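You operate a simulated robot arm through the tools that you are given. There is no shell and no other tool. Be economical: measure what you need, move in short steps, check, and stop when the job is done.

You are at the controls of a simulated robot arm. One attempt, no reset.

JOB
Push the banded carton to the lane end and add its route tag.
Fine: lift the red stop bar and drop it again; the route is on the packing card; the tag goes in the grey tray there. Where these are worked on the way, their far stop is far enough and under half their travel is too little: red stop bar.

It is judged by the outcome, as a careful person would: the job done as asked, and still so three seconds after it is handed in. It fails if anything else is knocked over, pushed out of place, dropped, spilled or broken.

ROBOT AND FRAMES
A 6-joint arm with a two-finger parallel gripper on a trunk, on a base that drives. Base frame: it is fixed to the floor where the robot stands at the start and does not move with it; the origin is under the middle of the robot, x ahead of it, y to its left, z up; the surface under the hand at the start is at about z = 860. Units: mm, rad, N and s.
With the tool pointing down near the work surface it reaches from about 340 to 840 mm from the robot's upright axis, wherever it stands. Its first joint turns from -2.007 to 2.007 rad. Places, roughly: band knob [500, -100, 900]; grey tray at the lane end [1000, -300, 900]; mains rocker of the banding machine [500, 0, 900]; red stop bar [800, -100, 900]. Payload 3.43 kg.
Tool frame: the origin (TCP) lies between the finger pads and is the grasp point; the fingertips stand 34 mm ahead of it; z points along the fingers, y is the line along which they close. Largest opening 128 mm; finger width 24, thickness 12; the body of the gripper, 48 by 130 mm, starts 96 mm behind the TCP.
Orientation is that of the tool frame in the base frame, as a unit quaternion [x, y, z, w]. With the fingers straight down and closing along the base's y, the tool's x points along the base's -x, its y along +y and its z along -z.

CONTROLS
- The arm moves only by the tool step_arm. Its argument "deltas" is a list of rows, each a list of 3 entries, a list of its own where there are three numbers: the shift along the base's x, y, z in units of 20 mm (1.0 is 20 mm), then the turn, a rotation vector about the base's x, y, z in units of 6 degrees (1.0 is 6 degrees), then the closure, from 0 (fully open) to 1 (shut). In form: [[[tx, ty, tz], [rx, ry, rz], gripper], ...]. A call has 1 to 10 rows; each row shifts and turns the commanded pose from where the row before left it. A call with a number of a shift or a turn outside -1 to 1 is refused whole. A row lasts 0.2 s, in which the tool goes at most 50 mm and 0.15 rad; a call with a longer step from one row to the next is refused whole, and so is a gripper value outside its range. A pose out of reach is approached as far as the arm can. The call stops where the force on the tool passes 90 N (or 10 N more than at its start, if that is more) or the arm is blocked; 0.2 s more then pass. Each finger travels about 108 mm/s and halts on what it meets, pressing with about 23 N; the grip force reading is that of the motor and also rises with nothing between the fingers. The clock runs only during rows and for 0.2 s after the last one: add rows that do not move to give the fingers time. It gives the time, the measured TCP pose, the force on the tool (base axes), the opening and the grip force at its end, in the units of the frame above (readings bear some noise), with the torque about the TCP (base axes, N m) and any sound that the robot's microphone picked up.
- Cameras (640 x 400 px; columns grow to the right, rows downward): "scene" is now at [-9.5, 194.2, 1522]; the picture's right is [-0.04, -1.00, 0.00], its down [-0.16, 0.01, -0.99] and it looks along [0.99, -0.04, -0.16] (base axes); focal length 214 px, centre (320, 200). "wrist" rides on the gripper at [76, -11, -160] in the tool frame; the picture's right is [0.15, 0.99, 0.00], its down [-0.88, 0.13, -0.46] and it looks along [-0.45, 0.07, 0.89] (tool axes); focal length 234 px, centre (320, 200). There is no depth. A picture from a camera that has moved, and an enlarged one, comes with that camera's place and axes in the base frame and with its lens.
- grab_frame(camera): a new picture of that camera. No time passes.
- lift_body(by): slides the trunk up (or, below 0, down) by that many mm; the arm and the scene camera ride with it, the base frame stays. It gives what a move gives, with no picture.
- steer(legs): drives the robot by 1 to 6 legs, each [ahead, turn to the left] in mm and rad, along the robot's own axes; the way and the turn of a leg run together, so that a leg with both is an arc; at most 1500 mm and 3.142 rad a leg. The arm and the cameras ride along, it lands a little off, and it stops where it bumps. It gives what a move gives.
- aim_head(pan, tilt): turns the head with the scene camera to pan (to the left, within 1.798 rad either way) and tilt (down, from -0.506 to 1.204), counted from straight ahead of the robot. It gives what a move gives.
- close_up(camera, box): a new picture of the part [left, top, right, bottom] of that camera's present view, enlarged. No time passes.
- job_done(): hands the job in; it is judged then, once.

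Go step by step. Nothing tells you exact positions but the pictures and the camera data: compare them with the known pose of the tool, close in by small moves and look again before you grip or let go. The budget is 120 turns and 82 pictures, counting those below and the enlarged ones. Unless the task says otherwise, let go and move clear before handing in.

The tools are called after "Call:" by a JSON object that holds its "api" and its "payload". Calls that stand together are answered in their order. step_arm: Moves the arm, as the interface text tells. Its arguments: {"type":"object","properties":{"deltas":{"type":"array","items":{"type":"array"}}},"required":["deltas"]} The other tools are called the same way: lift_body (by) slides the trunk up or down; steer (legs) drives the base; aim_head (pan, tilt) turns the head that bears the scene camera; grab_frame (camera) takes a picture; close_up (camera, box) takes an enlarged picture of a part of a camera's view; job_done () hands the job in.

At the start:

```text
t: 0.0
ee_pos: [444.7, 183.6, 1597.9]
tcp_rot: [0.0, 1.0, 0.0, 0.0]
wrist_force: [-0.6, 0.4, 0.0]
ft_torque: [-0.01, 0.03, 0.02]
grip_width: 128.0
grip_force: 0.1
trunk travel left (down, up): [-745.0, 45.0]
robot x, y, heading: [-1.0, 4.2, 0.002]
head pan, tilt: [-0.038, 0.159]
```

scene: 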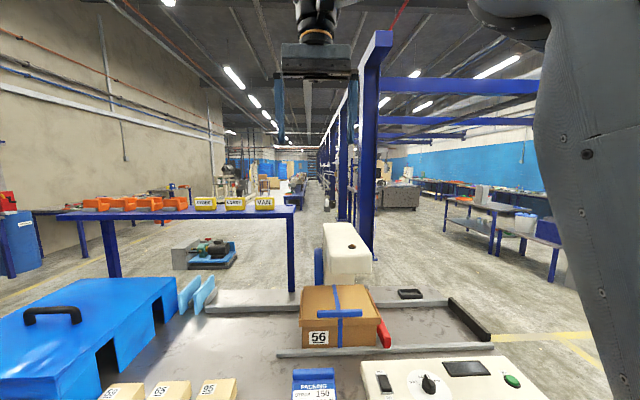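
wrist: 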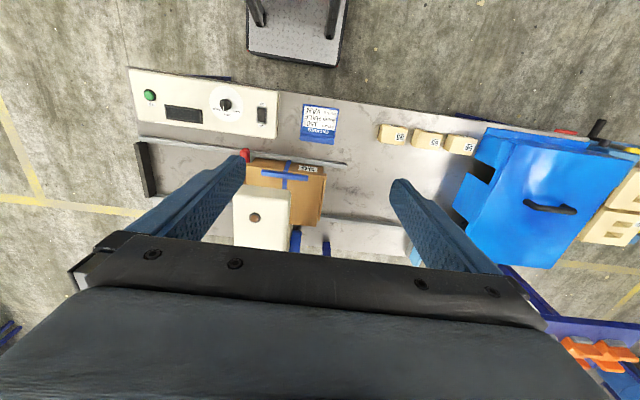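

I see a lane with a carton (label 56), a red stop bar, a machine with a panel, a packing card, and a shelf with labelled bins. I'll look closer before moving.

Call:
{"api": "close_up", "payload": {"camera": "wrist", "box": [120, 60, 360, 210]}}

Call:
{"api": "close_up", "payload": {"camera": "scene", "box": [240, 210, 560, 400]}}

Call:
{"api": "close_up", "payload": {"camera": "scene", "box": [50, 180, 310, 300]}}

Call:
{"api": "aim_head", "payload": {"pan": -0.1, "tilt": 0.8}}

```text
2.67 times, centred on (240, 135) of wrist
camera zoom: at [369.1, 172.6, 1757.2], right [-0.15, 0.99, 0.0], down [0.88, 0.13, 0.46], along [0.45, 0.07, -0.89], focal length 624 px, centre (533, 373)
```

zoom: 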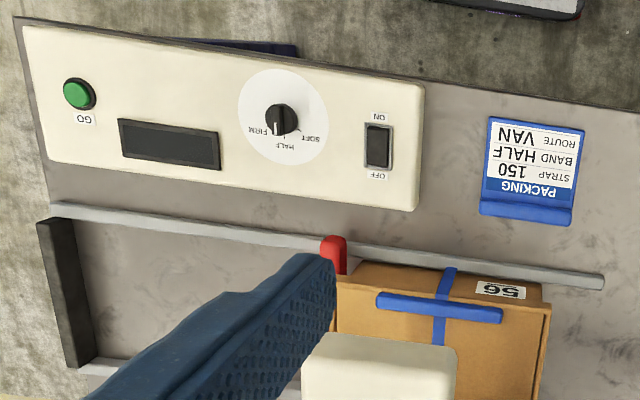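

```text
2.00 times, centred on (400, 305) of scene
camera zoom: at [-9.5, 194.2, 1522.0], right [-0.04, -1.0, 0.0], down [-0.16, 0.01, -0.99], along [0.99, -0.04, -0.16], focal length 429 px, centre (160, -10)
```

zoom: 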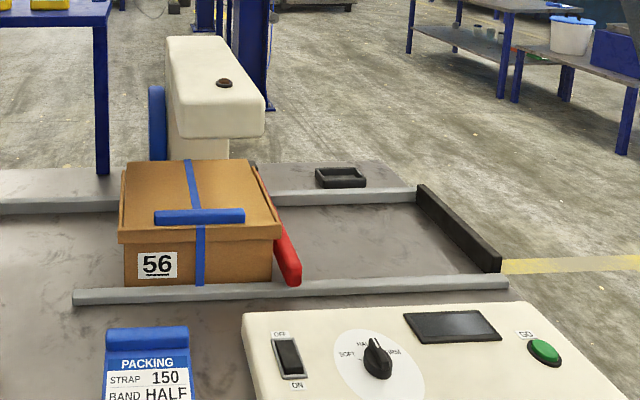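

```text
2.46 times, centred on (180, 240) of scene
camera zoom: at [-9.5, 194.2, 1522.0], right [-0.04, -1.0, 0.0], down [-0.16, 0.01, -0.99], along [0.99, -0.04, -0.16], focal length 528 px, centre (665, 102)
```

zoom: 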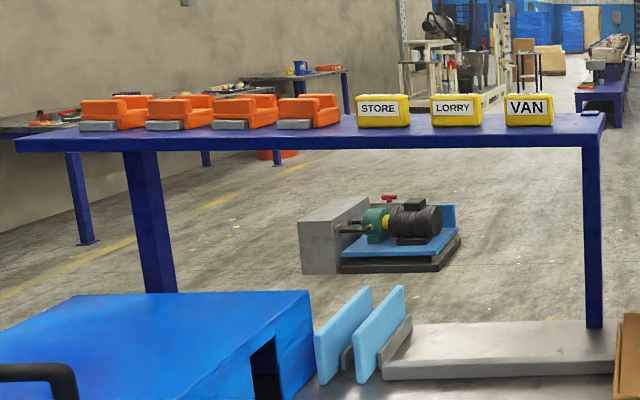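

```text
t: 1.0
ee_pos: [445.9, 183.8, 1599.0]
tcp_rot: [0.0, 1.0, 0.001, 0.0]
wrist_force: [0.2, 0.1, -0.2]
ft_torque: [0.02, -0.03, -0.01]
grip_width: 127.8
grip_force: 0.0
trunk travel left (down, up): [-745.0, 45.0]
robot x, y, heading: [-0.7, 1.9, 0.0]
head pan, tilt: [-0.099, 0.799]
```

The card reads route VAN; the yellow tags STORE/LORRY/VAN sit on a raised shelf. Now I look down at the lane.

Call:
{"api": "grab_frame", "payload": {"camera": "scene"}}

```text
76 pictures are left
camera scene: at [-21.9, 189.7, 1464.5], right [-0.1, -1.0, 0.0], down [-0.71, 0.07, -0.7], along [0.69, -0.07, -0.72], focal length 214 px, centre (320, 200)
```

scene: 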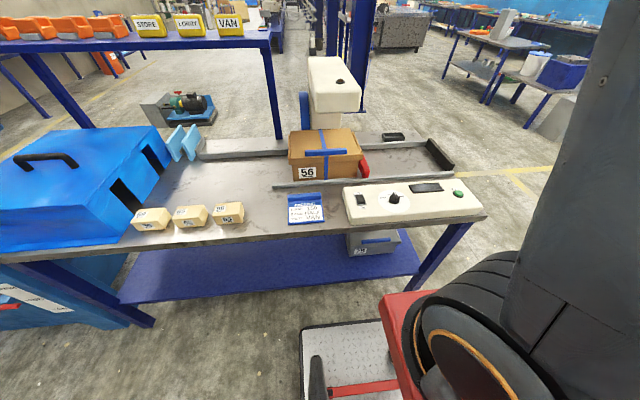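

Call:
{"api": "close_up", "payload": {"camera": "scene", "box": [260, 50, 480, 190]}}

Call:
{"api": "close_up", "payload": {"camera": "scene", "box": [0, 0, 280, 175]}}

Call:
{"api": "lift_body", "payload": {"by": -350}}

Call:
{"api": "aim_head", "payload": {"pan": -0.1, "tilt": 0.25}}

Call:
{"api": "grab_frame", "payload": {"camera": "scene"}}

Call:
{"api": "grab_frame", "payload": {"camera": "wrist"}}

```text
2.86 times, centred on (370, 120) of scene
camera zoom: at [-21.9, 189.7, 1464.5], right [-0.1, -1.0, 0.0], down [-0.71, 0.07, -0.7], along [0.69, -0.07, -0.72], focal length 613 px, centre (177, 429)
```

zoom: 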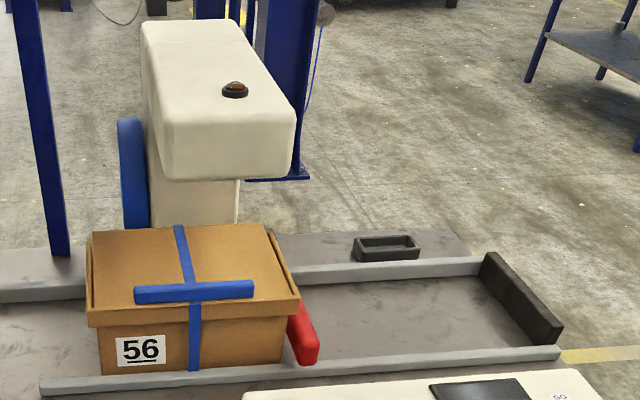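

```text
2.29 times, centred on (140, 88) of scene
camera zoom: at [-21.9, 189.7, 1464.5], right [-0.1, -1.0, 0.0], down [-0.71, 0.07, -0.7], along [0.69, -0.07, -0.72], focal length 490 px, centre (731, 457)
```

zoom: 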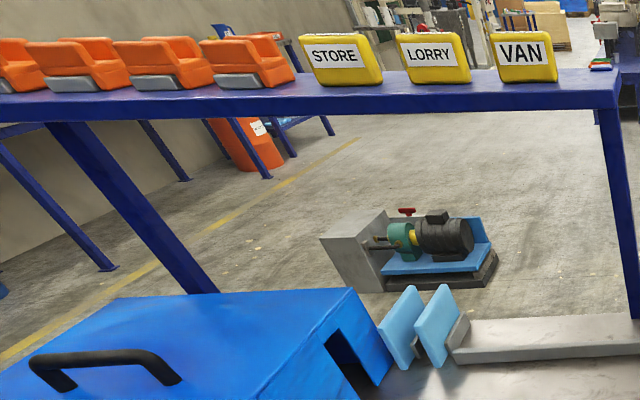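

```text
t: 4.5
ee_pos: [444.8, 182.4, 1248.5]
tcp_rot: [-0.001, 1.0, -0.001, 0.0]
wrist_force: [-0.2, 0.2, -0.1]
ft_torque: [-0.04, -0.02, 0.0]
grip_width: 127.9
grip_force: 0.1
trunk travel left (down, up): [-395.0, 395.0]
robot x, y, heading: [-1.8, 4.5, 0.002]
head pan, tilt: [-0.099, 0.799]
```

```text
t: 5.4
ee_pos: [444.7, 183.3, 1248.2]
tcp_rot: [-0.001, 1.0, 0.0, 0.001]
wrist_force: [0.5, 0.6, 0.5]
ft_torque: [0.0, 0.03, 0.06]
grip_width: 128.0
grip_force: 0.0
trunk travel left (down, up): [-395.0, 395.0]
robot x, y, heading: [-1.2, 1.6, 0.0]
head pan, tilt: [-0.099, 0.25]
```

```text
73 pictures are left
camera scene: at [88.1, 188.5, 1163.4], right [-0.1, -1.0, 0.0], down [-0.25, 0.02, -0.97], along [0.96, -0.1, -0.25], focal length 214 px, centre (320, 200)
```

scene: 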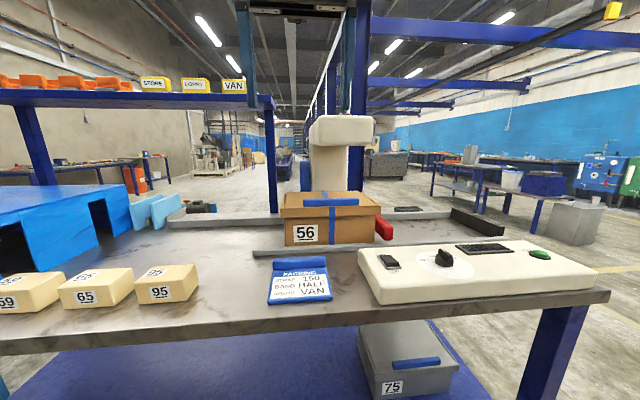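

```text
72 pictures are left
camera wrist: at [369.1, 172.6, 1407.2], right [-0.15, 0.99, 0.0], down [0.88, 0.13, 0.46], along [0.45, 0.07, -0.89], focal length 234 px, centre (320, 200)
```

wrist: 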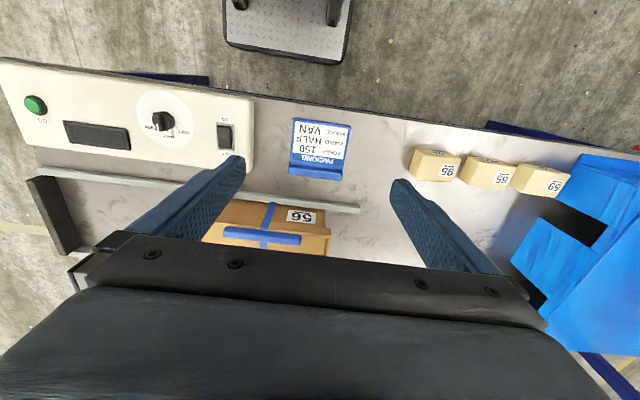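

The VAN tag is at about (922, 400, 1360), so I must drive closer. First I check what surrounds the base.

Call:
{"api": "aim_head", "payload": {"pan": -0.5, "tilt": 1.2}}

Call:
{"api": "grab_frame", "payload": {"camera": "scene"}}

Call:
{"api": "aim_head", "payload": {"pan": 0.7, "tilt": 0.7}}

Call:
{"api": "grab_frame", "payload": {"camera": "scene"}}

```text
t: 6.7
ee_pos: [443.7, 184.2, 1248.5]
tcp_rot: [-0.001, 1.0, 0.0, 0.0]
wrist_force: [-0.6, 0.6, -0.1]
ft_torque: [-0.01, 0.03, -0.06]
grip_width: 127.9
grip_force: 0.1
trunk travel left (down, up): [-395.0, 395.0]
robot x, y, heading: [1.5, 1.3, 0.0]
head pan, tilt: [-0.499, 1.201]
```

```text
71 pictures are left
camera scene: at [44.3, 170.9, 1086.8], right [-0.48, -0.88, 0.0], down [-0.82, 0.45, -0.36], along [0.32, -0.17, -0.93], focal length 214 px, centre (320, 200)
```

scene: 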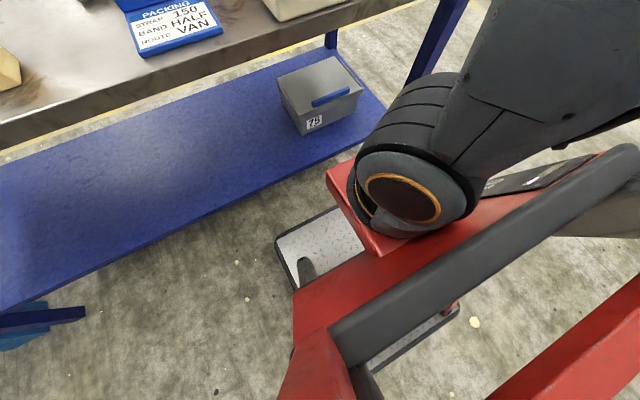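

```text
t: 8.1
ee_pos: [445.1, 183.8, 1247.6]
tcp_rot: [-0.001, 1.0, 0.0, 0.0]
wrist_force: [1.0, -0.5, -0.1]
ft_torque: [-0.02, -0.02, -0.01]
grip_width: 128.0
grip_force: 0.1
trunk travel left (down, up): [-395.0, 395.0]
robot x, y, heading: [-2.9, 0.2, -0.003]
head pan, tilt: [0.7, 0.7]
```

```text
70 pictures are left
camera scene: at [60.2, 252.4, 1122.7], right [0.64, -0.77, 0.0], down [-0.49, -0.41, -0.76], along [0.59, 0.49, -0.64], focal length 214 px, centre (320, 200)
```

scene: 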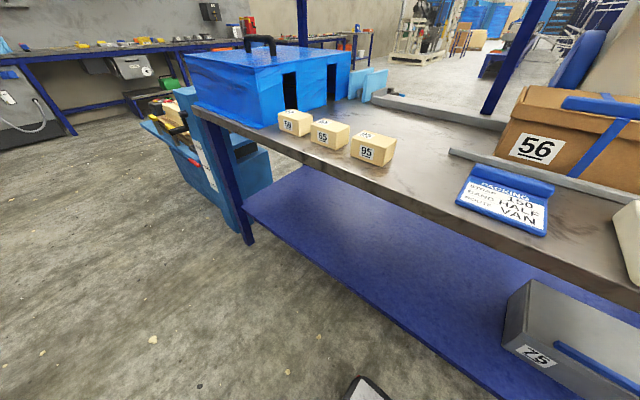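

The base front is about 100 mm from the table, and the machine's head overhangs the carton, so I'll use a tilted tool. I swing the hand right and pitch it forward to inspect the stop bar.

Call:
{"api": "step_arm", "payload": {"deltas": [[[0, -1, 0], [0, -1, 0], 1], [[0, -1, 0], [0, -1, 0], 1], [[0, -1, 0], [0, -1, 0], 1], [[0, -1, 0], [0, -1, 0], 1], [[0, -1, 0], [0, -1, 0], 1], [[0, -1, 0], [0, -1, 0], 1], [[0, -1, 0], [0, 0, 0], 1], [[0, -1, 0], [0, 0, 0], 1], [[0, -1, 0], [0, 0, 0], 1], [[0, -1, 0], [0, 0, 0], 1]]}}

Call:
{"api": "step_arm", "payload": {"deltas": [[[0, -1, -1], [0, 0, 0], 1], [[0, -1, -1], [0, 0, 0], 1], [[0, -1, -1], [0, 0, 0], 1], [[0, -1, -1], [0, 0, 0], 1], [[0, -1, -1], [0, 0, 0], 1], [[0, -1, 0], [0, 0, 0], 1]]}}

Call:
{"api": "grab_frame", "payload": {"camera": "wrist"}}

Call:
{"api": "aim_head", "payload": {"pan": -0.2, "tilt": 0.4}}

Call:
{"api": "grab_frame", "payload": {"camera": "scene"}}

```text
t: 10.2
ee_pos: [531.9, 14.3, 1297.7]
tcp_rot: [0.0, 0.952, 0.001, 0.307]
wrist_force: [0.4, 0.3, -0.7]
ft_torque: [0.0, 0.01, -0.02]
grip_width: 0.0
grip_force: 23.2
out of reach, approached as far as the arm can: row 4, 5, 6, 7, 8, 10
trunk travel left (down, up): [-395.0, 395.0]
robot x, y, heading: [-1.4, 5.2, -0.001]
head pan, tilt: [0.7, 0.7]
```

```text
t: 11.7
ee_pos: [554.7, -107.4, 1208.6]
tcp_rot: [0.0, 0.951, -0.001, 0.309]
wrist_force: [-0.1, -0.1, -0.4]
ft_torque: [-0.04, -0.01, 0.03]
grip_width: 0.0
grip_force: 23.4
out of reach, approached as far as the arm can: row 1, 2, 3, 4
trunk travel left (down, up): [-395.0, 395.0]
robot x, y, heading: [2.6, -2.8, -0.004]
head pan, tilt: [0.7, 0.7]
```

```text
69 pictures are left
camera wrist: at [399.9, -119.2, 1292.2], right [-0.12, 0.99, -0.09], down [0.44, 0.13, 0.89], along [0.89, 0.07, -0.45], focal length 234 px, centre (320, 200)
```

wrist: 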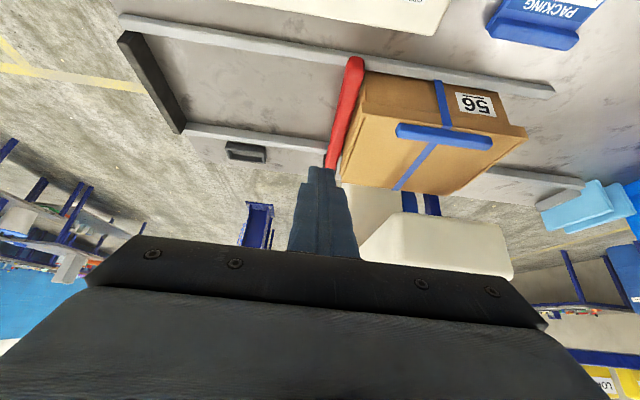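

```text
t: 12.8
ee_pos: [555.1, -108.1, 1207.8]
tcp_rot: [-0.001, 0.951, 0.0, 0.309]
wrist_force: [0.1, -1.3, -0.4]
ft_torque: [-0.01, 0.0, 0.02]
grip_width: 0.1
grip_force: 23.6
trunk travel left (down, up): [-395.0, 395.0]
robot x, y, heading: [-2.1, 0.2, 0.005]
head pan, tilt: [-0.201, 0.4]
```

```text
68 pictures are left
camera scene: at [85.9, 179.3, 1149.5], right [-0.2, -0.98, 0.0], down [-0.38, 0.08, -0.92], along [0.9, -0.18, -0.39], focal length 214 px, centre (320, 200)
```

scene: 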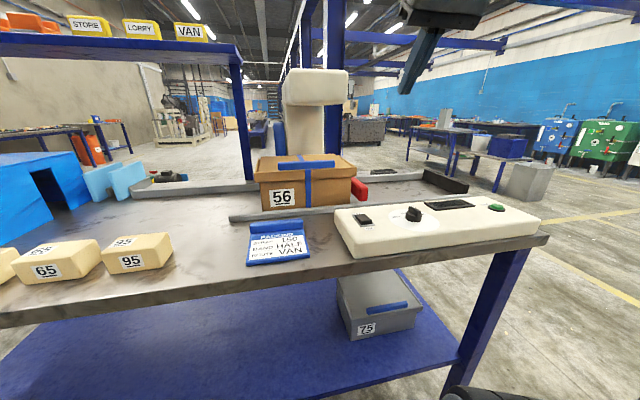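

Call:
{"api": "close_up", "payload": {"camera": "wrist", "box": [280, 30, 440, 200]}}

Call:
{"api": "close_up", "payload": {"camera": "scene", "box": [240, 140, 400, 240]}}

```text
2.35 times, centred on (360, 115) of wrist
camera zoom: at [400.1, -118.9, 1292.3], right [-0.12, 0.99, -0.09], down [0.44, 0.13, 0.89], along [0.89, 0.07, -0.46], focal length 551 px, centre (226, 400)
```

zoom: 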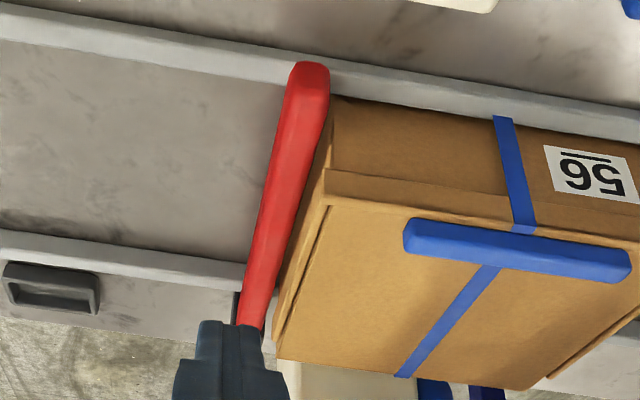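

```text
4.00 times, centred on (320, 190) of scene
camera zoom: at [85.9, 179.3, 1149.5], right [-0.2, -0.98, 0.0], down [-0.38, 0.08, -0.92], along [0.9, -0.18, -0.39], focal length 858 px, centre (320, 240)
```

zoom: 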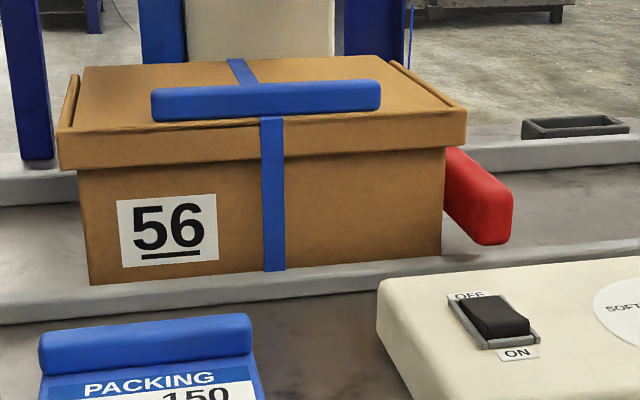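

The stop bar lies across the lane at y≈-70, near end about x 645, z≈890–925, hinged at the far rail. I'll drive 80 mm ahead for reach and check the clearance.

Call:
{"api": "steer", "payload": {"legs": [[80, 0]]}}

Call:
{"api": "aim_head", "payload": {"pan": 0.3, "tilt": 1.2}}

Call:
{"api": "grab_frame", "payload": {"camera": "scene"}}

```text
t: 13.9
ee_pos: [635.8, -108.9, 1209.1]
tcp_rot: [0.0, 0.951, 0.0, 0.309]
wrist_force: [-0.3, 0.3, 0.2]
ft_torque: [0.03, -0.02, 0.01]
grip_width: 0.1
grip_force: 22.7
trunk travel left (down, up): [-395.0, 395.0]
robot x, y, heading: [79.3, -0.5, -0.004]
head pan, tilt: [-0.201, 0.4]
```

```text
t: 15.0
ee_pos: [634.9, -109.1, 1209.1]
tcp_rot: [0.0, 0.951, 0.0, 0.309]
wrist_force: [-0.1, 0.6, 0.1]
ft_torque: [0.0, -0.01, -0.03]
grip_width: 0.0
grip_force: 22.7
trunk travel left (down, up): [-395.0, 395.0]
robot x, y, heading: [80.5, 4.9, -0.005]
head pan, tilt: [0.3, 1.201]
```

```text
65 pictures are left
camera scene: at [129.6, 214.0, 1086.8], right [0.29, -0.96, 0.0], down [-0.89, -0.27, -0.36], along [0.35, 0.11, -0.93], focal length 214 px, centre (320, 200)
```

scene: 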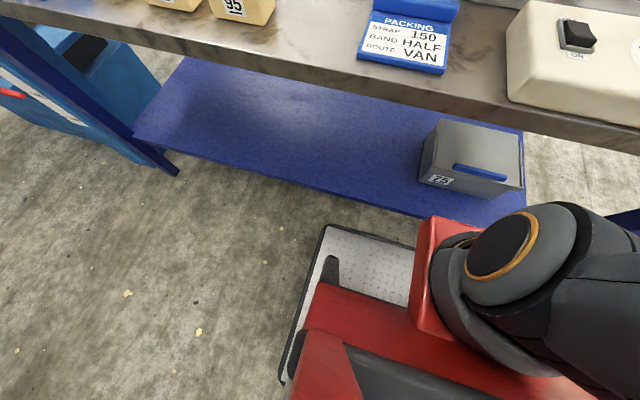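

Clearance is fine. Now I raise the trunk and bring the open gripper in front of the VAN tag.

Call:
{"api": "lift_body", "payload": {"by": 250}}

Call:
{"api": "step_arm", "payload": {"deltas": [[[0, 1, 0], [0, 0, 0], 0.1], [[0, 1, 0], [0, 0, 0], 0.1], [[0, 1, 0], [0, 0, 0], 0.1], [[0, 1, 0], [0, 0, 0], 0.1], [[0, 1, 0], [0, 0, 0], 0.1], [[0, 1, 0], [0, 0, 0], 0.1], [[0, 1, 0], [0, 0, 0], 0.1], [[0, 1, 0], [0, 0, 0], 0.1], [[0, 1, 0], [0, 0, 0], 0.1], [[0, 1, 0], [0, 0, 0], 0.1]]}}

Call:
{"api": "step_arm", "payload": {"deltas": [[[0, 1, 0], [0, 0, 0], 0.1], [[0, 1, 0], [0, 0, 0], 0.1], [[0, 1, 0], [0, 0, 0], 0.1], [[0, 1, 0], [0, 0, 0], 0.1], [[0, 1, 0], [0, 0, 0], 0.1], [[0, 1, 0], [0, 0, 0], 0.1], [[0, 1, 0], [0, 0, 0], 0.1], [[0, 1, 0], [0, 0, 0], 0.1], [[0, 1, 0], [0, 0, 0], 0.1], [[0, 1, 0], [0, 0, 0], 0.1]]}}

Call:
{"api": "step_arm", "payload": {"deltas": [[[0, 1, 0], [0, 0, 0], 0.1], [[0, 1, 0], [0, 0, 0], 0.1], [[0, 1, 0], [0, 0, 0], 0.1], [[0, 1, 0], [0, 0, 0], 0.1], [[0, 1, 0], [0, 0, 0], 0.1]]}}

Call:
{"api": "aim_head", "payload": {"pan": 0.35, "tilt": 0.15}}

Call:
{"api": "grab_frame", "payload": {"camera": "scene"}}

Call:
{"api": "grab_frame", "payload": {"camera": "wrist"}}

```text
t: 17.6
ee_pos: [636.1, -109.7, 1457.0]
tcp_rot: [0.0, 0.951, 0.001, 0.309]
wrist_force: [-0.3, -0.5, -0.5]
ft_torque: [0.05, -0.03, 0.0]
grip_width: 0.0
grip_force: 23.4
trunk travel left (down, up): [-645.0, 145.0]
robot x, y, heading: [82.2, 0.6, -0.001]
head pan, tilt: [0.3, 1.201]
```

```text
t: 19.8
ee_pos: [637.5, 91.7, 1458.9]
tcp_rot: [-0.001, 0.951, 0.001, 0.309]
wrist_force: [-0.3, -0.3, -0.5]
ft_torque: [0.03, 0.0, 0.03]
grip_width: 115.3
grip_force: 0.1
trunk travel left (down, up): [-645.0, 145.0]
robot x, y, heading: [79.7, -0.2, -0.005]
head pan, tilt: [0.3, 1.201]
```

```text
t: 22.0
ee_pos: [634.4, 292.4, 1455.9]
tcp_rot: [0.001, 0.951, 0.001, 0.309]
wrist_force: [0.1, 0.2, 0.2]
ft_torque: [0.01, 0.02, 0.0]
grip_width: 115.4
grip_force: 0.0
trunk travel left (down, up): [-645.0, 145.0]
robot x, y, heading: [82.6, 3.1, -0.004]
head pan, tilt: [0.3, 1.201]
```

```text
t: 23.2
ee_pos: [633.8, 390.3, 1457.6]
tcp_rot: [0.001, 0.951, 0.0, 0.309]
wrist_force: [0.0, -0.8, 0.0]
ft_torque: [0.01, -0.01, -0.01]
grip_width: 115.2
grip_force: 0.0
trunk travel left (down, up): [-645.0, 145.0]
robot x, y, heading: [82.0, 4.6, -0.0]
head pan, tilt: [0.3, 1.201]
```

```text
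t: 24.5
ee_pos: [635.0, 389.7, 1456.6]
tcp_rot: [0.0, 0.951, 0.001, 0.31]
wrist_force: [0.2, 0.5, -0.3]
ft_torque: [0.0, -0.01, 0.0]
grip_width: 115.3
grip_force: 0.0
trunk travel left (down, up): [-645.0, 145.0]
robot x, y, heading: [79.7, 2.2, -0.004]
head pan, tilt: [0.351, 0.15]
```

```text
64 pictures are left
camera scene: at [93.7, 229.6, 1422.7], right [0.34, -0.94, 0.0], down [-0.14, -0.05, -0.99], along [0.93, 0.34, -0.15], focal length 214 px, centre (320, 200)
```

scene: 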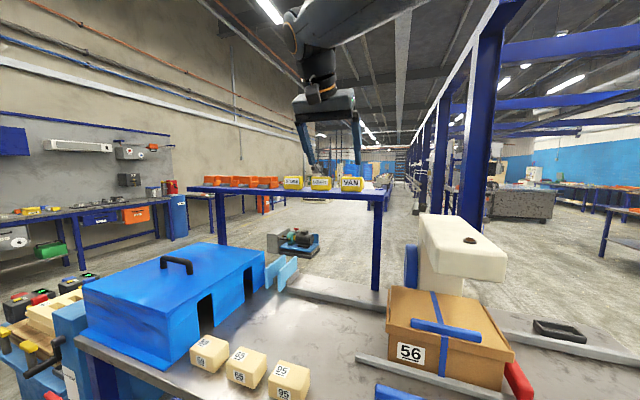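

```text
63 pictures are left
camera wrist: at [479.8, 379.7, 1541.2], right [-0.12, 0.99, -0.09], down [0.44, 0.13, 0.89], along [0.89, 0.07, -0.46], focal length 234 px, centre (320, 200)
```

wrist: 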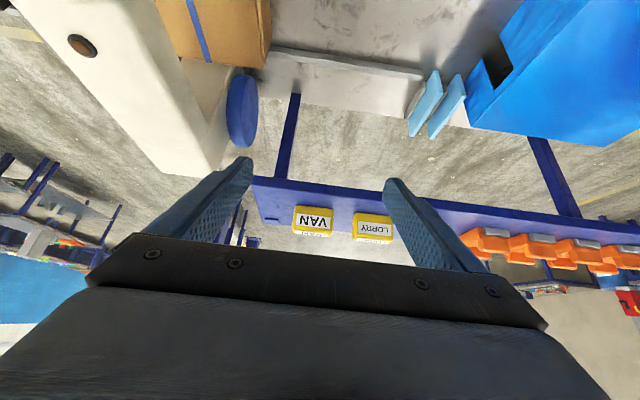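

VAN tag triangulates to about (925, 402, 1359), ~84 mm wide. I pitch the tool further forward and approach above and in front of it.

Call:
{"api": "step_arm", "payload": {"deltas": [[[0, 0.6, 0], [0, -1, 0], 0.1], [[0, 0, 0], [0, -1, 0], 0.1], [[0, 0, 0], [0, -1, 0], 0.1], [[1, 0, 0], [0, 0, 0], 0.1], [[1, 0, 0], [0, 0, 0], 0.1], [[1, 0, 0], [0, 0, 0], 0.1], [[1, 0, 0], [0, 0, 0], 0.1], [[1, 0, 0], [0, 0, 0], 0.1], [[1, 0, 0], [0, 0, 0], 0.1], [[1, 0, 0], [0, 0, 0], 0.1]]}}

Call:
{"api": "grab_frame", "payload": {"camera": "wrist"}}

```text
t: 26.7
ee_pos: [772.6, 403.1, 1458.7]
tcp_rot: [0.0, 0.891, 0.0, 0.454]
wrist_force: [-1.2, -0.4, 0.5]
ft_torque: [-0.02, -0.01, 0.05]
grip_width: 115.3
grip_force: 0.0
trunk travel left (down, up): [-645.0, 145.0]
robot x, y, heading: [79.2, -1.1, -0.005]
head pan, tilt: [0.351, 0.15]
```

```text
62 pictures are left
camera wrist: at [600.1, 392.3, 1490.2], right [-0.09, 0.99, -0.12], down [0.15, 0.13, 0.98], along [0.99, 0.07, -0.16], focal length 234 px, centre (320, 200)
```

wrist: 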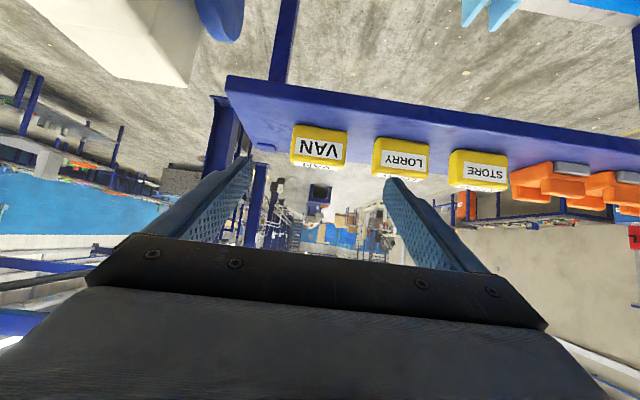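

Call:
{"api": "step_arm", "payload": {"deltas": [[[1, 0, -0.3], [0, 0, 0], 0.1], [[1, 0, -0.3], [0, 0, 0], 0.1], [[1, 0, -0.3], [0, 0, 0], 0.1], [[1, 0, -0.3], [0, 0, 0], 0.1], [[1, 0, -0.3], [0, 0, 0], 0.1], [[1, 0, 0], [0, 0, 0], 0.1], [[1, 0, 0], [0, 0, 0], 0.1]]}}

Call:
{"api": "grab_frame", "payload": {"camera": "wrist"}}

Call:
{"api": "close_up", "payload": {"camera": "scene", "box": [260, 100, 420, 220]}}

```text
t: 28.3
ee_pos: [914.6, 401.8, 1429.8]
tcp_rot: [0.0, 0.891, 0.0, 0.454]
wrist_force: [-2.0, -0.4, 0.8]
ft_torque: [0.03, 0.01, 0.03]
grip_width: 115.3
grip_force: 0.0
trunk travel left (down, up): [-645.0, 145.0]
robot x, y, heading: [84.1, 3.9, -0.003]
head pan, tilt: [0.351, 0.15]
```

```text
61 pictures are left
camera wrist: at [741.6, 391.9, 1461.2], right [-0.09, 0.99, -0.12], down [0.15, 0.13, 0.98], along [0.99, 0.07, -0.16], focal length 234 px, centre (320, 200)
```

wrist: 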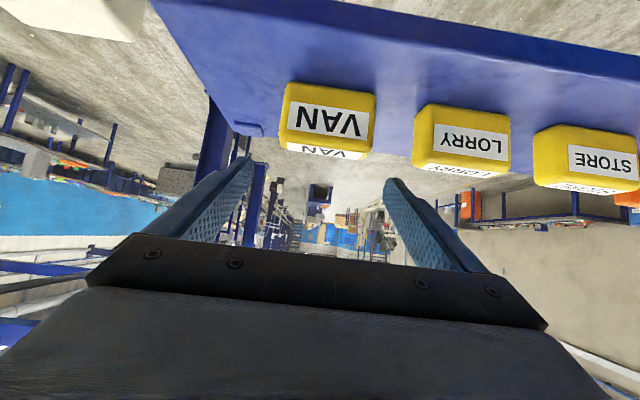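

```text
3.33 times, centred on (340, 160) of scene
camera zoom: at [93.4, 229.5, 1422.7], right [0.34, -0.94, 0.0], down [-0.14, -0.05, -0.99], along [0.93, 0.34, -0.15], focal length 715 px, centre (253, 333)
```

zoom: 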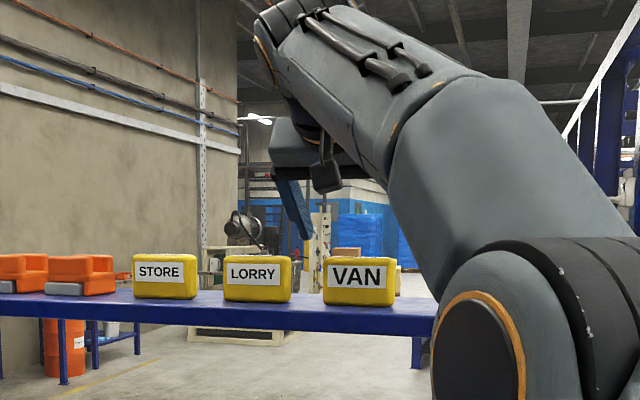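

Call:
{"api": "step_arm", "payload": {"deltas": [[[0.9, 0.1, -0.7], [0, 0, 0], 0.18], [[0.9, 0, -0.7], [0, 0, 0], 0.18], [[0, 0, -0.8], [0, 0, 0], 0.18], [[0, 0, -0.8], [0, 0, 0], 0.18], [[0, 0, 0], [0, 0, 0], 0.18]]}}

Call:
{"api": "grab_frame", "payload": {"camera": "wrist"}}

```text
t: 29.5
ee_pos: [941.3, 399.3, 1360.1]
tcp_rot: [0.0, 0.891, 0.0, 0.454]
wrist_force: [0.2, -0.7, -0.4]
ft_torque: [0.01, 0.03, 0.0]
grip_width: 105.2
grip_force: 0.1
out of reach, approached as far as the arm can: row 1, 2
trunk travel left (down, up): [-645.0, 145.0]
robot x, y, heading: [80.1, 3.4, 0.003]
head pan, tilt: [0.351, 0.15]
```

```text
59 pictures are left
camera wrist: at [768.7, 389.6, 1393.1], right [-0.09, 0.99, -0.12], down [0.15, 0.13, 0.98], along [0.99, 0.07, -0.16], focal length 234 px, centre (320, 200)
```

wrist: 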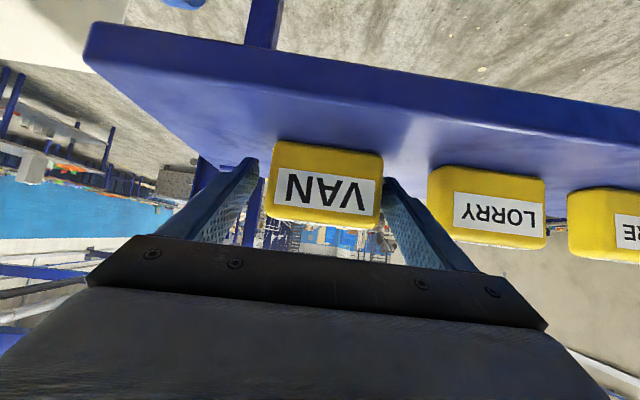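

Call:
{"api": "step_arm", "payload": {"deltas": [[[0, 0.2, 0.7], [0, 0, 0], 0.18], [[0, 0, 0], [0, 0, 0], 0.3], [[0, 0, 0], [0, 0, 0], 0.4], [[0, 0, 0], [0, 0, 0], 0.5], [[0, 0, 0], [0, 0, 0], 0.5]]}}

Call:
{"api": "grab_frame", "payload": {"camera": "wrist"}}

```text
t: 30.7
ee_pos: [942.3, 404.5, 1375.9]
tcp_rot: [0.0, 0.891, 0.001, 0.454]
wrist_force: [1.5, -0.8, 1.8]
ft_torque: [-0.06, -0.02, 0.03]
grip_width: 84.7
grip_force: 22.7
trunk travel left (down, up): [-645.0, 145.0]
robot x, y, heading: [79.3, 3.6, 0.002]
head pan, tilt: [0.351, 0.15]
```

```text
58 pictures are left
camera wrist: at [768.6, 394.8, 1408.3], right [-0.09, 0.99, -0.12], down [0.15, 0.13, 0.98], along [0.99, 0.07, -0.16], focal length 234 px, centre (320, 200)
```

wrist: 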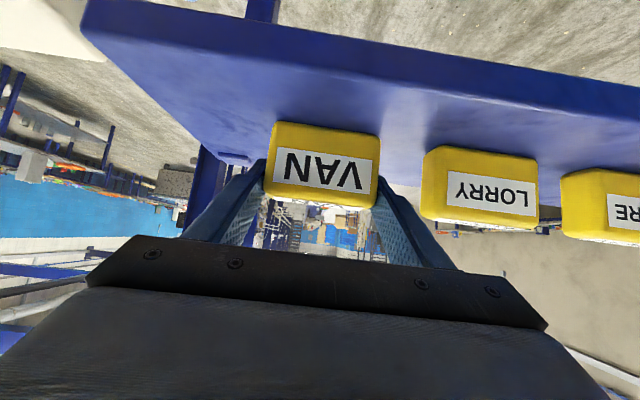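

Gripped at 84.7 mm. Lift straight up, then retract.

Call:
{"api": "step_arm", "payload": {"deltas": [[[0, 0, 0.5], [0, 0, 0], 0.6], [[0, 0, 1], [0, 0, 0], 0.6], [[0, 0, 1], [0, 0, 0], 0.6], [[0, 0, 1], [0, 0, 0], 0.6], [[-1, 0, 1], [0, 0, 0], 0.6], [[-1, 0, 0], [0, 0, 0], 0.6], [[-1, 0, 0], [0, 0, 0], 0.6], [[-1, 0, 0], [0, 0, 0], 0.6], [[-1, 0, 0], [0, 0, 0], 0.6], [[-1, 0, 0], [0, 0, 0], 0.6]]}}

Call:
{"api": "grab_frame", "payload": {"camera": "wrist"}}

```text
t: 32.9
ee_pos: [796.1, 394.8, 1448.0]
tcp_rot: [0.0, 0.891, -0.001, 0.454]
wrist_force: [0.1, -0.3, -0.7]
ft_torque: [0.01, -0.02, -0.04]
grip_width: 84.7
grip_force: 22.8
out of reach, approached as far as the arm can: row 2, 3, 4
trunk travel left (down, up): [-645.0, 145.0]
robot x, y, heading: [76.7, 3.3, 0.0]
head pan, tilt: [0.351, 0.15]
```

```text
57 pictures are left
camera wrist: at [623.1, 384.6, 1479.7], right [-0.09, 0.99, -0.12], down [0.15, 0.13, 0.98], along [0.99, 0.07, -0.16], focal length 234 px, centre (320, 200)
```

wrist: 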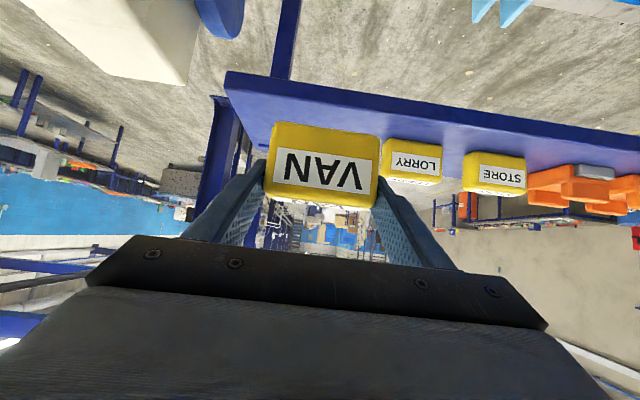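

Tag held. I retract the arm toward center, then shift the robot ~150 mm to the right so that tray and bar are in comfortable reach.

Call:
{"api": "step_arm", "payload": {"deltas": [[[-1, -1, 0], [0, 0, 0], 0.6], [[-1, -1, 0], [0, 0, 0], 0.6], [[-1, -1, 0], [0, 0, 0], 0.6], [[-1, -1, 0], [0, 0, 0], 0.6], [[-1, -1, 0], [0, 0, 0], 0.6], [[-1, -1, 0], [0, 0, 0], 0.6], [[0, -1, 0], [0, 0, 0], 0.6], [[0, -1, 0], [0, 0, 0], 0.6], [[0, -1, 0], [0, 0, 0], 0.6], [[0, -1, 0], [0, 0, 0], 0.6]]}}

Call:
{"api": "step_arm", "payload": {"deltas": [[[0, -1, 0], [0, 0, 0], 0.6], [[0, -1, 0], [0, 0, 0], 0.6], [[0, -1, 0], [0, 0, 0], 0.6], [[0, -1, 0], [0, 0, 0], 0.6], [[0, -1, 0], [0, 0, 0], 0.6], [[0, -1, 0], [0, 0, 0], 0.6]]}}

Call:
{"api": "steer", "payload": {"legs": [[-100, 0], [0, 0.6], [-265, 0], [0, -0.6], [300, 0]]}}

Call:
{"api": "aim_head", "payload": {"pan": -0.1, "tilt": 0.6}}

Call:
{"api": "grab_frame", "payload": {"camera": "scene"}}

```text
t: 35.1
ee_pos: [678.3, 194.6, 1446.3]
tcp_rot: [0.0, 0.891, 0.0, 0.454]
wrist_force: [0.1, 0.4, 0.0]
ft_torque: [-0.03, 0.03, -0.01]
grip_width: 84.4
grip_force: 22.6
trunk travel left (down, up): [-645.0, 145.0]
robot x, y, heading: [80.6, -0.0, -0.001]
head pan, tilt: [0.351, 0.15]
```

```text
t: 36.5
ee_pos: [674.7, 74.1, 1448.1]
tcp_rot: [0.0, 0.891, 0.0, 0.454]
wrist_force: [0.6, 0.3, -0.5]
ft_torque: [0.0, -0.03, -0.03]
grip_width: 84.4
grip_force: 23.0
trunk travel left (down, up): [-645.0, 145.0]
robot x, y, heading: [79.3, 4.3, -0.0]
head pan, tilt: [0.351, 0.15]
```

```text
t: 44.1
ee_pos: [663.3, -89.2, 1448.1]
tcp_rot: [0.008, 0.891, -0.004, 0.454]
wrist_force: [-0.6, -0.2, 0.4]
ft_torque: [0.02, 0.0, -0.01]
grip_width: 84.6
grip_force: 23.7
trunk travel left (down, up): [-645.0, 145.0]
robot x, y, heading: [69.4, -147.9, -0.024]
head pan, tilt: [0.351, 0.15]
```

```text
t: 45.0
ee_pos: [663.1, -88.5, 1447.1]
tcp_rot: [0.009, 0.891, -0.004, 0.454]
wrist_force: [0.7, 0.2, 1.2]
ft_torque: [0.0, -0.02, 0.0]
grip_width: 84.3
grip_force: 23.2
trunk travel left (down, up): [-645.0, 145.0]
robot x, y, heading: [68.1, -146.0, -0.02]
head pan, tilt: [-0.099, 0.6]
```

```text
56 pictures are left
camera scene: at [85.1, 36.2, 1381.4], right [-0.12, -0.99, 0.0], down [-0.56, 0.07, -0.83], along [0.82, -0.1, -0.56], focal length 214 px, centre (320, 200)
```

scene: 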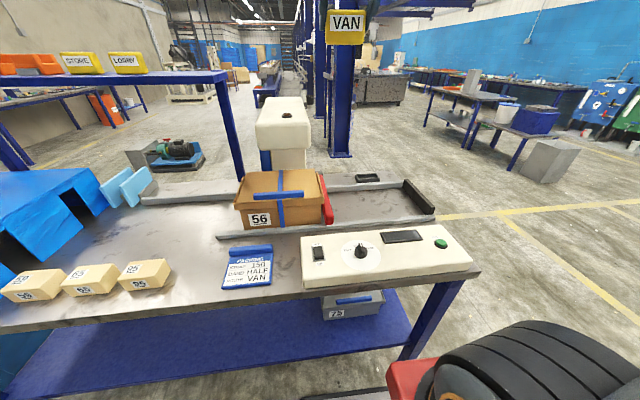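

VAN is held upright. I swing to above the tray region, then lower the trunk.

Call:
{"api": "step_arm", "payload": {"deltas": [[[0, -1, 0], [0, 0, 0], 0.6], [[0, -1, 0], [0, 0, 0], 0.6], [[0, -1, 0], [0, 0, 0], 0.6], [[0, -1, 0], [0, 0, 0], 0.6], [[0, -1, 0], [0, 0, 0], 0.6], [[0.5, -1, 0], [0, 0, 0], 0.6], [[1, -1, 0], [0, 0, 0], 0.6], [[1, -1, 0], [0, 0, 0], 0.6], [[1, -1, 0], [0, 0, 0], 0.6], [[1, -1, 0], [0, 0, 0], 0.6]]}}

Call:
{"api": "step_arm", "payload": {"deltas": [[[1, -1, 0], [0, 0, 0], 0.6], [[1, 0, 0], [0, 0, 0], 0.6], [[1, 0, 0], [0, 0, 0], 0.6], [[1, 0, 0], [0, 0, 0], 0.6], [[1, 0, 0], [0, 0, 0], 0.6]]}}

Call:
{"api": "lift_body", "payload": {"by": -400}}

Call:
{"api": "grab_frame", "payload": {"camera": "wrist"}}

Call:
{"api": "grab_frame", "payload": {"camera": "scene"}}

```text
t: 47.2
ee_pos: [755.3, -289.7, 1447.0]
tcp_rot: [0.009, 0.89, -0.005, 0.455]
wrist_force: [-0.3, 1.3, 0.6]
ft_torque: [-0.02, 0.0, -0.01]
grip_width: 84.2
grip_force: 22.5
trunk travel left (down, up): [-645.0, 145.0]
robot x, y, heading: [65.2, -149.2, -0.023]
head pan, tilt: [-0.099, 0.6]
```

```text
t: 48.4
ee_pos: [854.0, -309.8, 1446.7]
tcp_rot: [0.009, 0.891, -0.005, 0.454]
wrist_force: [-0.9, 0.2, 0.2]
ft_torque: [-0.02, 0.02, -0.02]
grip_width: 84.4
grip_force: 23.3
trunk travel left (down, up): [-645.0, 145.0]
robot x, y, heading: [66.9, -147.1, -0.021]
head pan, tilt: [-0.099, 0.6]
```

```text
t: 52.2
ee_pos: [853.5, -308.6, 1046.9]
tcp_rot: [0.008, 0.891, -0.004, 0.454]
wrist_force: [-0.1, 0.3, -1.5]
ft_torque: [0.01, -0.04, 0.0]
grip_width: 84.6
grip_force: 22.6
trunk travel left (down, up): [-245.0, 545.0]
robot x, y, heading: [66.6, -153.0, -0.024]
head pan, tilt: [-0.099, 0.6]
```

```text
55 pictures are left
camera wrist: at [680.0, -316.3, 1079.2], right [-0.07, 0.99, -0.12], down [0.15, 0.13, 0.98], along [0.99, 0.05, -0.16], focal length 234 px, centre (320, 200)
```

wrist: 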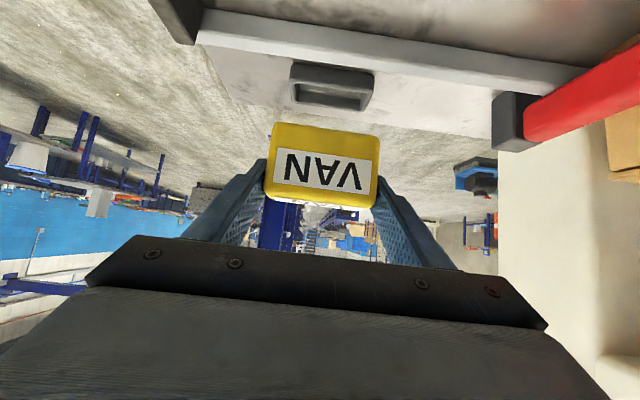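

```text
54 pictures are left
camera scene: at [196.3, 33.7, 981.3], right [-0.12, -0.99, 0.0], down [-0.56, 0.07, -0.83], along [0.82, -0.1, -0.56], focal length 214 px, centre (320, 200)
```

scene: 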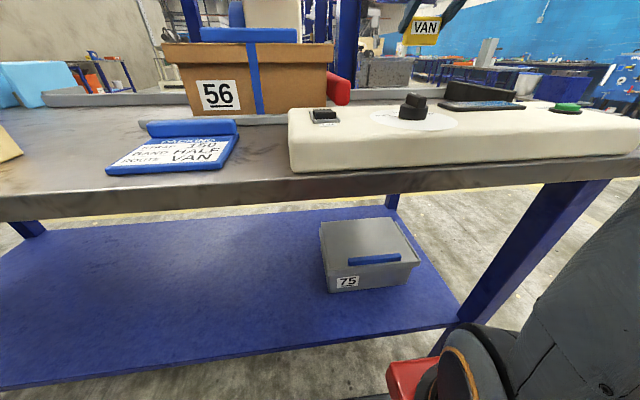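

Tray is directly ahead, centre about (973, -304). Move over it, tag still above rim.

Call:
{"api": "step_arm", "payload": {"deltas": [[[1, 0, -0.4], [0, 0, 0], 0.6], [[1, 0, -0.4], [0, 0, 0], 0.6], [[1, 0, -0.4], [0, 0, 0], 0.6], [[1, 0.2, -0.4], [0, 0, 0], 0.6], [[1, 0, -0.4], [0, 0, 0], 0.6], [[0.2, 0, -0.4], [0, 0, 0], 0.6]]}}

Call:
{"api": "grab_frame", "payload": {"camera": "wrist"}}

Call:
{"api": "aim_head", "payload": {"pan": -0.3, "tilt": 0.1}}

Call:
{"api": "grab_frame", "payload": {"camera": "scene"}}

```text
t: 53.6
ee_pos: [957.0, -304.1, 998.2]
tcp_rot: [0.008, 0.891, -0.005, 0.454]
wrist_force: [-0.8, 0.2, -0.4]
ft_torque: [-0.04, 0.02, -0.01]
grip_width: 84.3
grip_force: 22.8
trunk travel left (down, up): [-245.0, 545.0]
robot x, y, heading: [68.2, -151.7, -0.018]
head pan, tilt: [-0.099, 0.6]
```

```text
53 pictures are left
camera wrist: at [785.0, -311.6, 1030.8], right [-0.07, 0.99, -0.12], down [0.15, 0.13, 0.98], along [0.99, 0.05, -0.16], focal length 234 px, centre (320, 200)
```

wrist: 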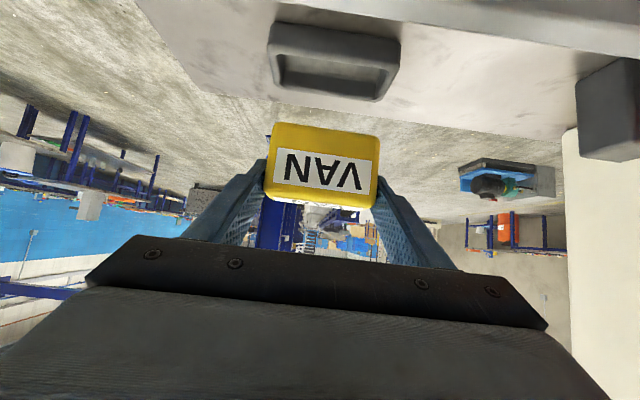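

```text
t: 54.6
ee_pos: [959.1, -304.8, 998.6]
tcp_rot: [0.009, 0.891, -0.005, 0.454]
wrist_force: [-0.4, -0.2, 0.4]
ft_torque: [-0.04, -0.01, 0.03]
grip_width: 84.4
grip_force: 22.8
trunk travel left (down, up): [-245.0, 545.0]
robot x, y, heading: [66.2, -149.0, -0.027]
head pan, tilt: [-0.3, 0.099]
```

```text
52 pictures are left
camera scene: at [196.0, 15.3, 1027.4], right [-0.32, -0.95, 0.0], down [-0.1, 0.03, -0.99], along [0.94, -0.31, -0.1], focal length 214 px, centre (320, 200)
```

scene: 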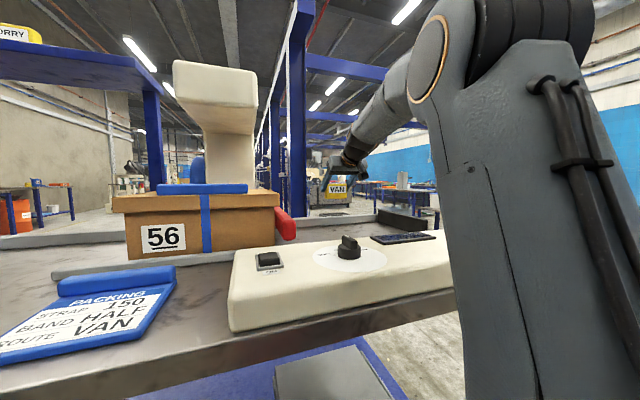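

Call:
{"api": "step_arm", "payload": {"deltas": [[[0, 0.2, -0.9], [0, 0, 0], 0.6], [[0, 0, -0.9], [0, 0, 0], 0.6], [[0, 0, -0.7], [0, 0, 0], 0.6]]}}

Call:
{"api": "close_up", "payload": {"camera": "wrist", "box": [240, 0, 440, 220]}}

Call:
{"api": "close_up", "payload": {"camera": "scene", "box": [300, 150, 400, 230]}}

```text
t: 55.4
ee_pos: [956.6, -300.1, 950.5]
tcp_rot: [0.008, 0.891, -0.005, 0.454]
wrist_force: [0.3, -0.4, 0.3]
ft_torque: [-0.03, 0.03, -0.01]
grip_width: 84.3
grip_force: 23.3
trunk travel left (down, up): [-245.0, 545.0]
robot x, y, heading: [70.2, -148.8, -0.023]
head pan, tilt: [-0.3, 0.099]
```

```text
1.82 times, centred on (340, 110) of wrist
camera zoom: at [783.3, -306.8, 982.5], right [-0.07, 0.99, -0.12], down [0.15, 0.13, 0.98], along [0.99, 0.05, -0.16], focal length 426 px, centre (284, 364)
```

zoom: 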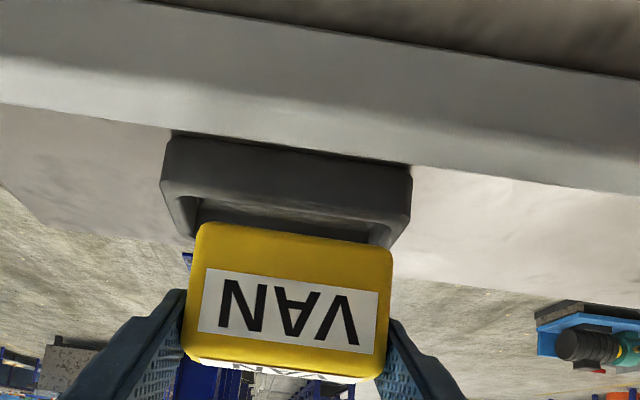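

```text
5.00 times, centred on (350, 190) of scene
camera zoom: at [195.9, 15.3, 1027.5], right [-0.32, -0.95, 0.0], down [-0.09, 0.03, -0.99], along [0.94, -0.31, -0.1], focal length 1072 px, centre (170, 250)
```

zoom: 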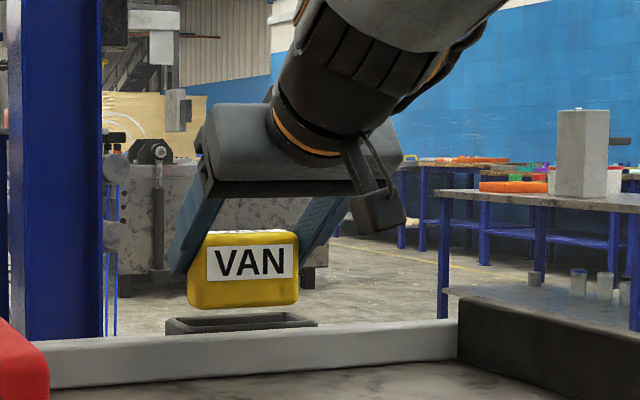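

Call:
{"api": "step_arm", "payload": {"deltas": [[[0.5, 0, -0.3], [0, 0, 0], 0.6], [[0, 0, -0.3], [0, 0, 0], 0.6], [[0, 0, 0], [0, 0, 0], 0.6]]}}

Call:
{"api": "close_up", "payload": {"camera": "wrist", "box": [240, 0, 440, 220]}}

Call:
{"api": "close_up", "payload": {"camera": "scene", "box": [310, 165, 370, 225]}}

```text
t: 56.2
ee_pos: [969.3, -300.0, 937.5]
tcp_rot: [0.009, 0.891, -0.004, 0.453]
wrist_force: [-0.4, -0.4, 0.2]
ft_torque: [-0.02, -0.02, -0.01]
grip_width: 84.1
grip_force: 22.9
trunk travel left (down, up): [-245.0, 545.0]
robot x, y, heading: [70.9, -147.0, -0.021]
head pan, tilt: [-0.3, 0.099]
```

```text
1.82 times, centred on (340, 110) of wrist
camera zoom: at [794.7, -307.7, 969.8], right [-0.07, 0.99, -0.12], down [0.15, 0.13, 0.98], along [0.99, 0.05, -0.16], focal length 426 px, centre (284, 364)
```

zoom: 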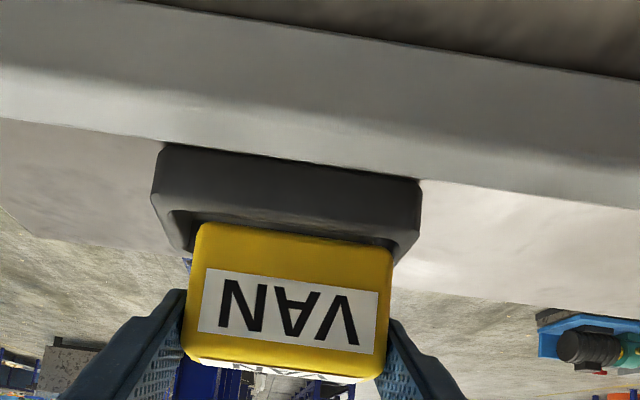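

```text
6.67 times, centred on (340, 195) of scene
camera zoom: at [195.9, 15.3, 1027.5], right [-0.32, -0.95, 0.0], down [-0.09, 0.03, -0.99], along [0.94, -0.31, -0.1], focal length 1430 px, centre (187, 233)
```

zoom: 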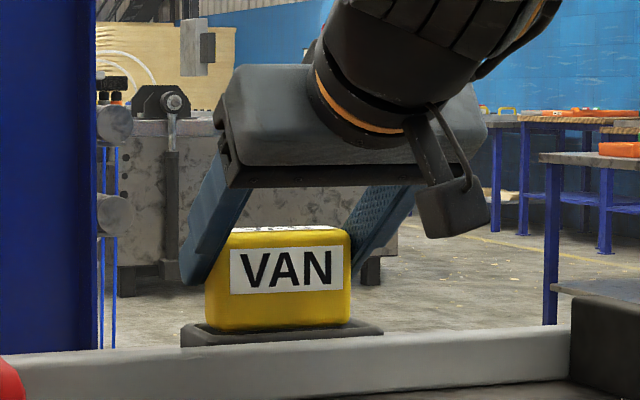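

Call:
{"api": "step_arm", "payload": {"deltas": [[[-0.1, -0.17, 0], [0, 0, 0], 0.6], [[0, 0, -0.4], [0, 0, 0], 0.6], [[0, 0, -0.3], [0, 0, 0], 0.6], [[0, 0, 0], [0, 0, 0], 0.6]]}}

Call:
{"api": "close_up", "payload": {"camera": "scene", "box": [310, 165, 370, 225]}}

Call:
{"api": "close_up", "payload": {"camera": "wrist", "box": [240, 0, 440, 220]}}

```text
t: 57.2
ee_pos: [963.9, -304.6, 924.5]
tcp_rot: [0.009, 0.89, -0.005, 0.455]
wrist_force: [2.7, -0.6, 18.7]
ft_torque: [0.1, -0.06, -0.01]
grip_width: 85.0
grip_force: 24.1
trunk travel left (down, up): [-245.0, 545.0]
robot x, y, heading: [68.8, -150.1, -0.022]
head pan, tilt: [-0.3, 0.099]
```

```text
6.67 times, centred on (340, 195) of scene
camera zoom: at [195.4, 15.4, 1027.6], right [-0.32, -0.95, 0.0], down [-0.09, 0.03, -1.0], along [0.94, -0.31, -0.1], focal length 1430 px, centre (187, 233)
```

zoom: 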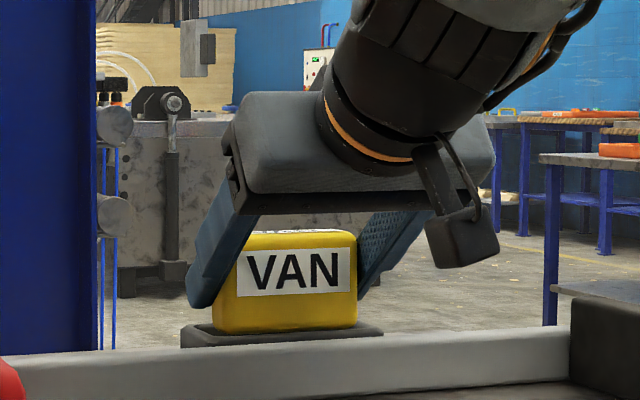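

```text
1.82 times, centred on (340, 110) of wrist
camera zoom: at [791.4, -311.1, 956.6], right [-0.07, 0.99, -0.12], down [0.15, 0.13, 0.98], along [0.99, 0.05, -0.16], focal length 426 px, centre (284, 364)
```

zoom: 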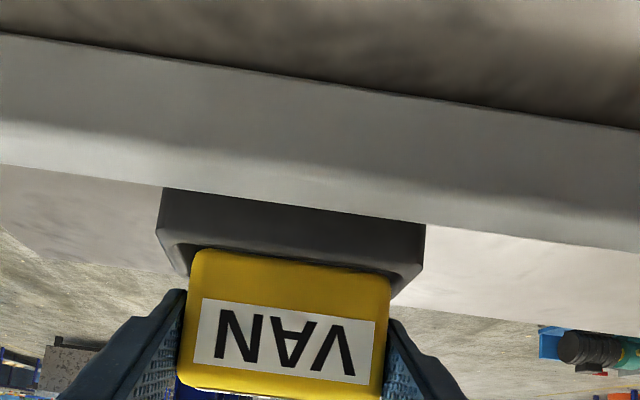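

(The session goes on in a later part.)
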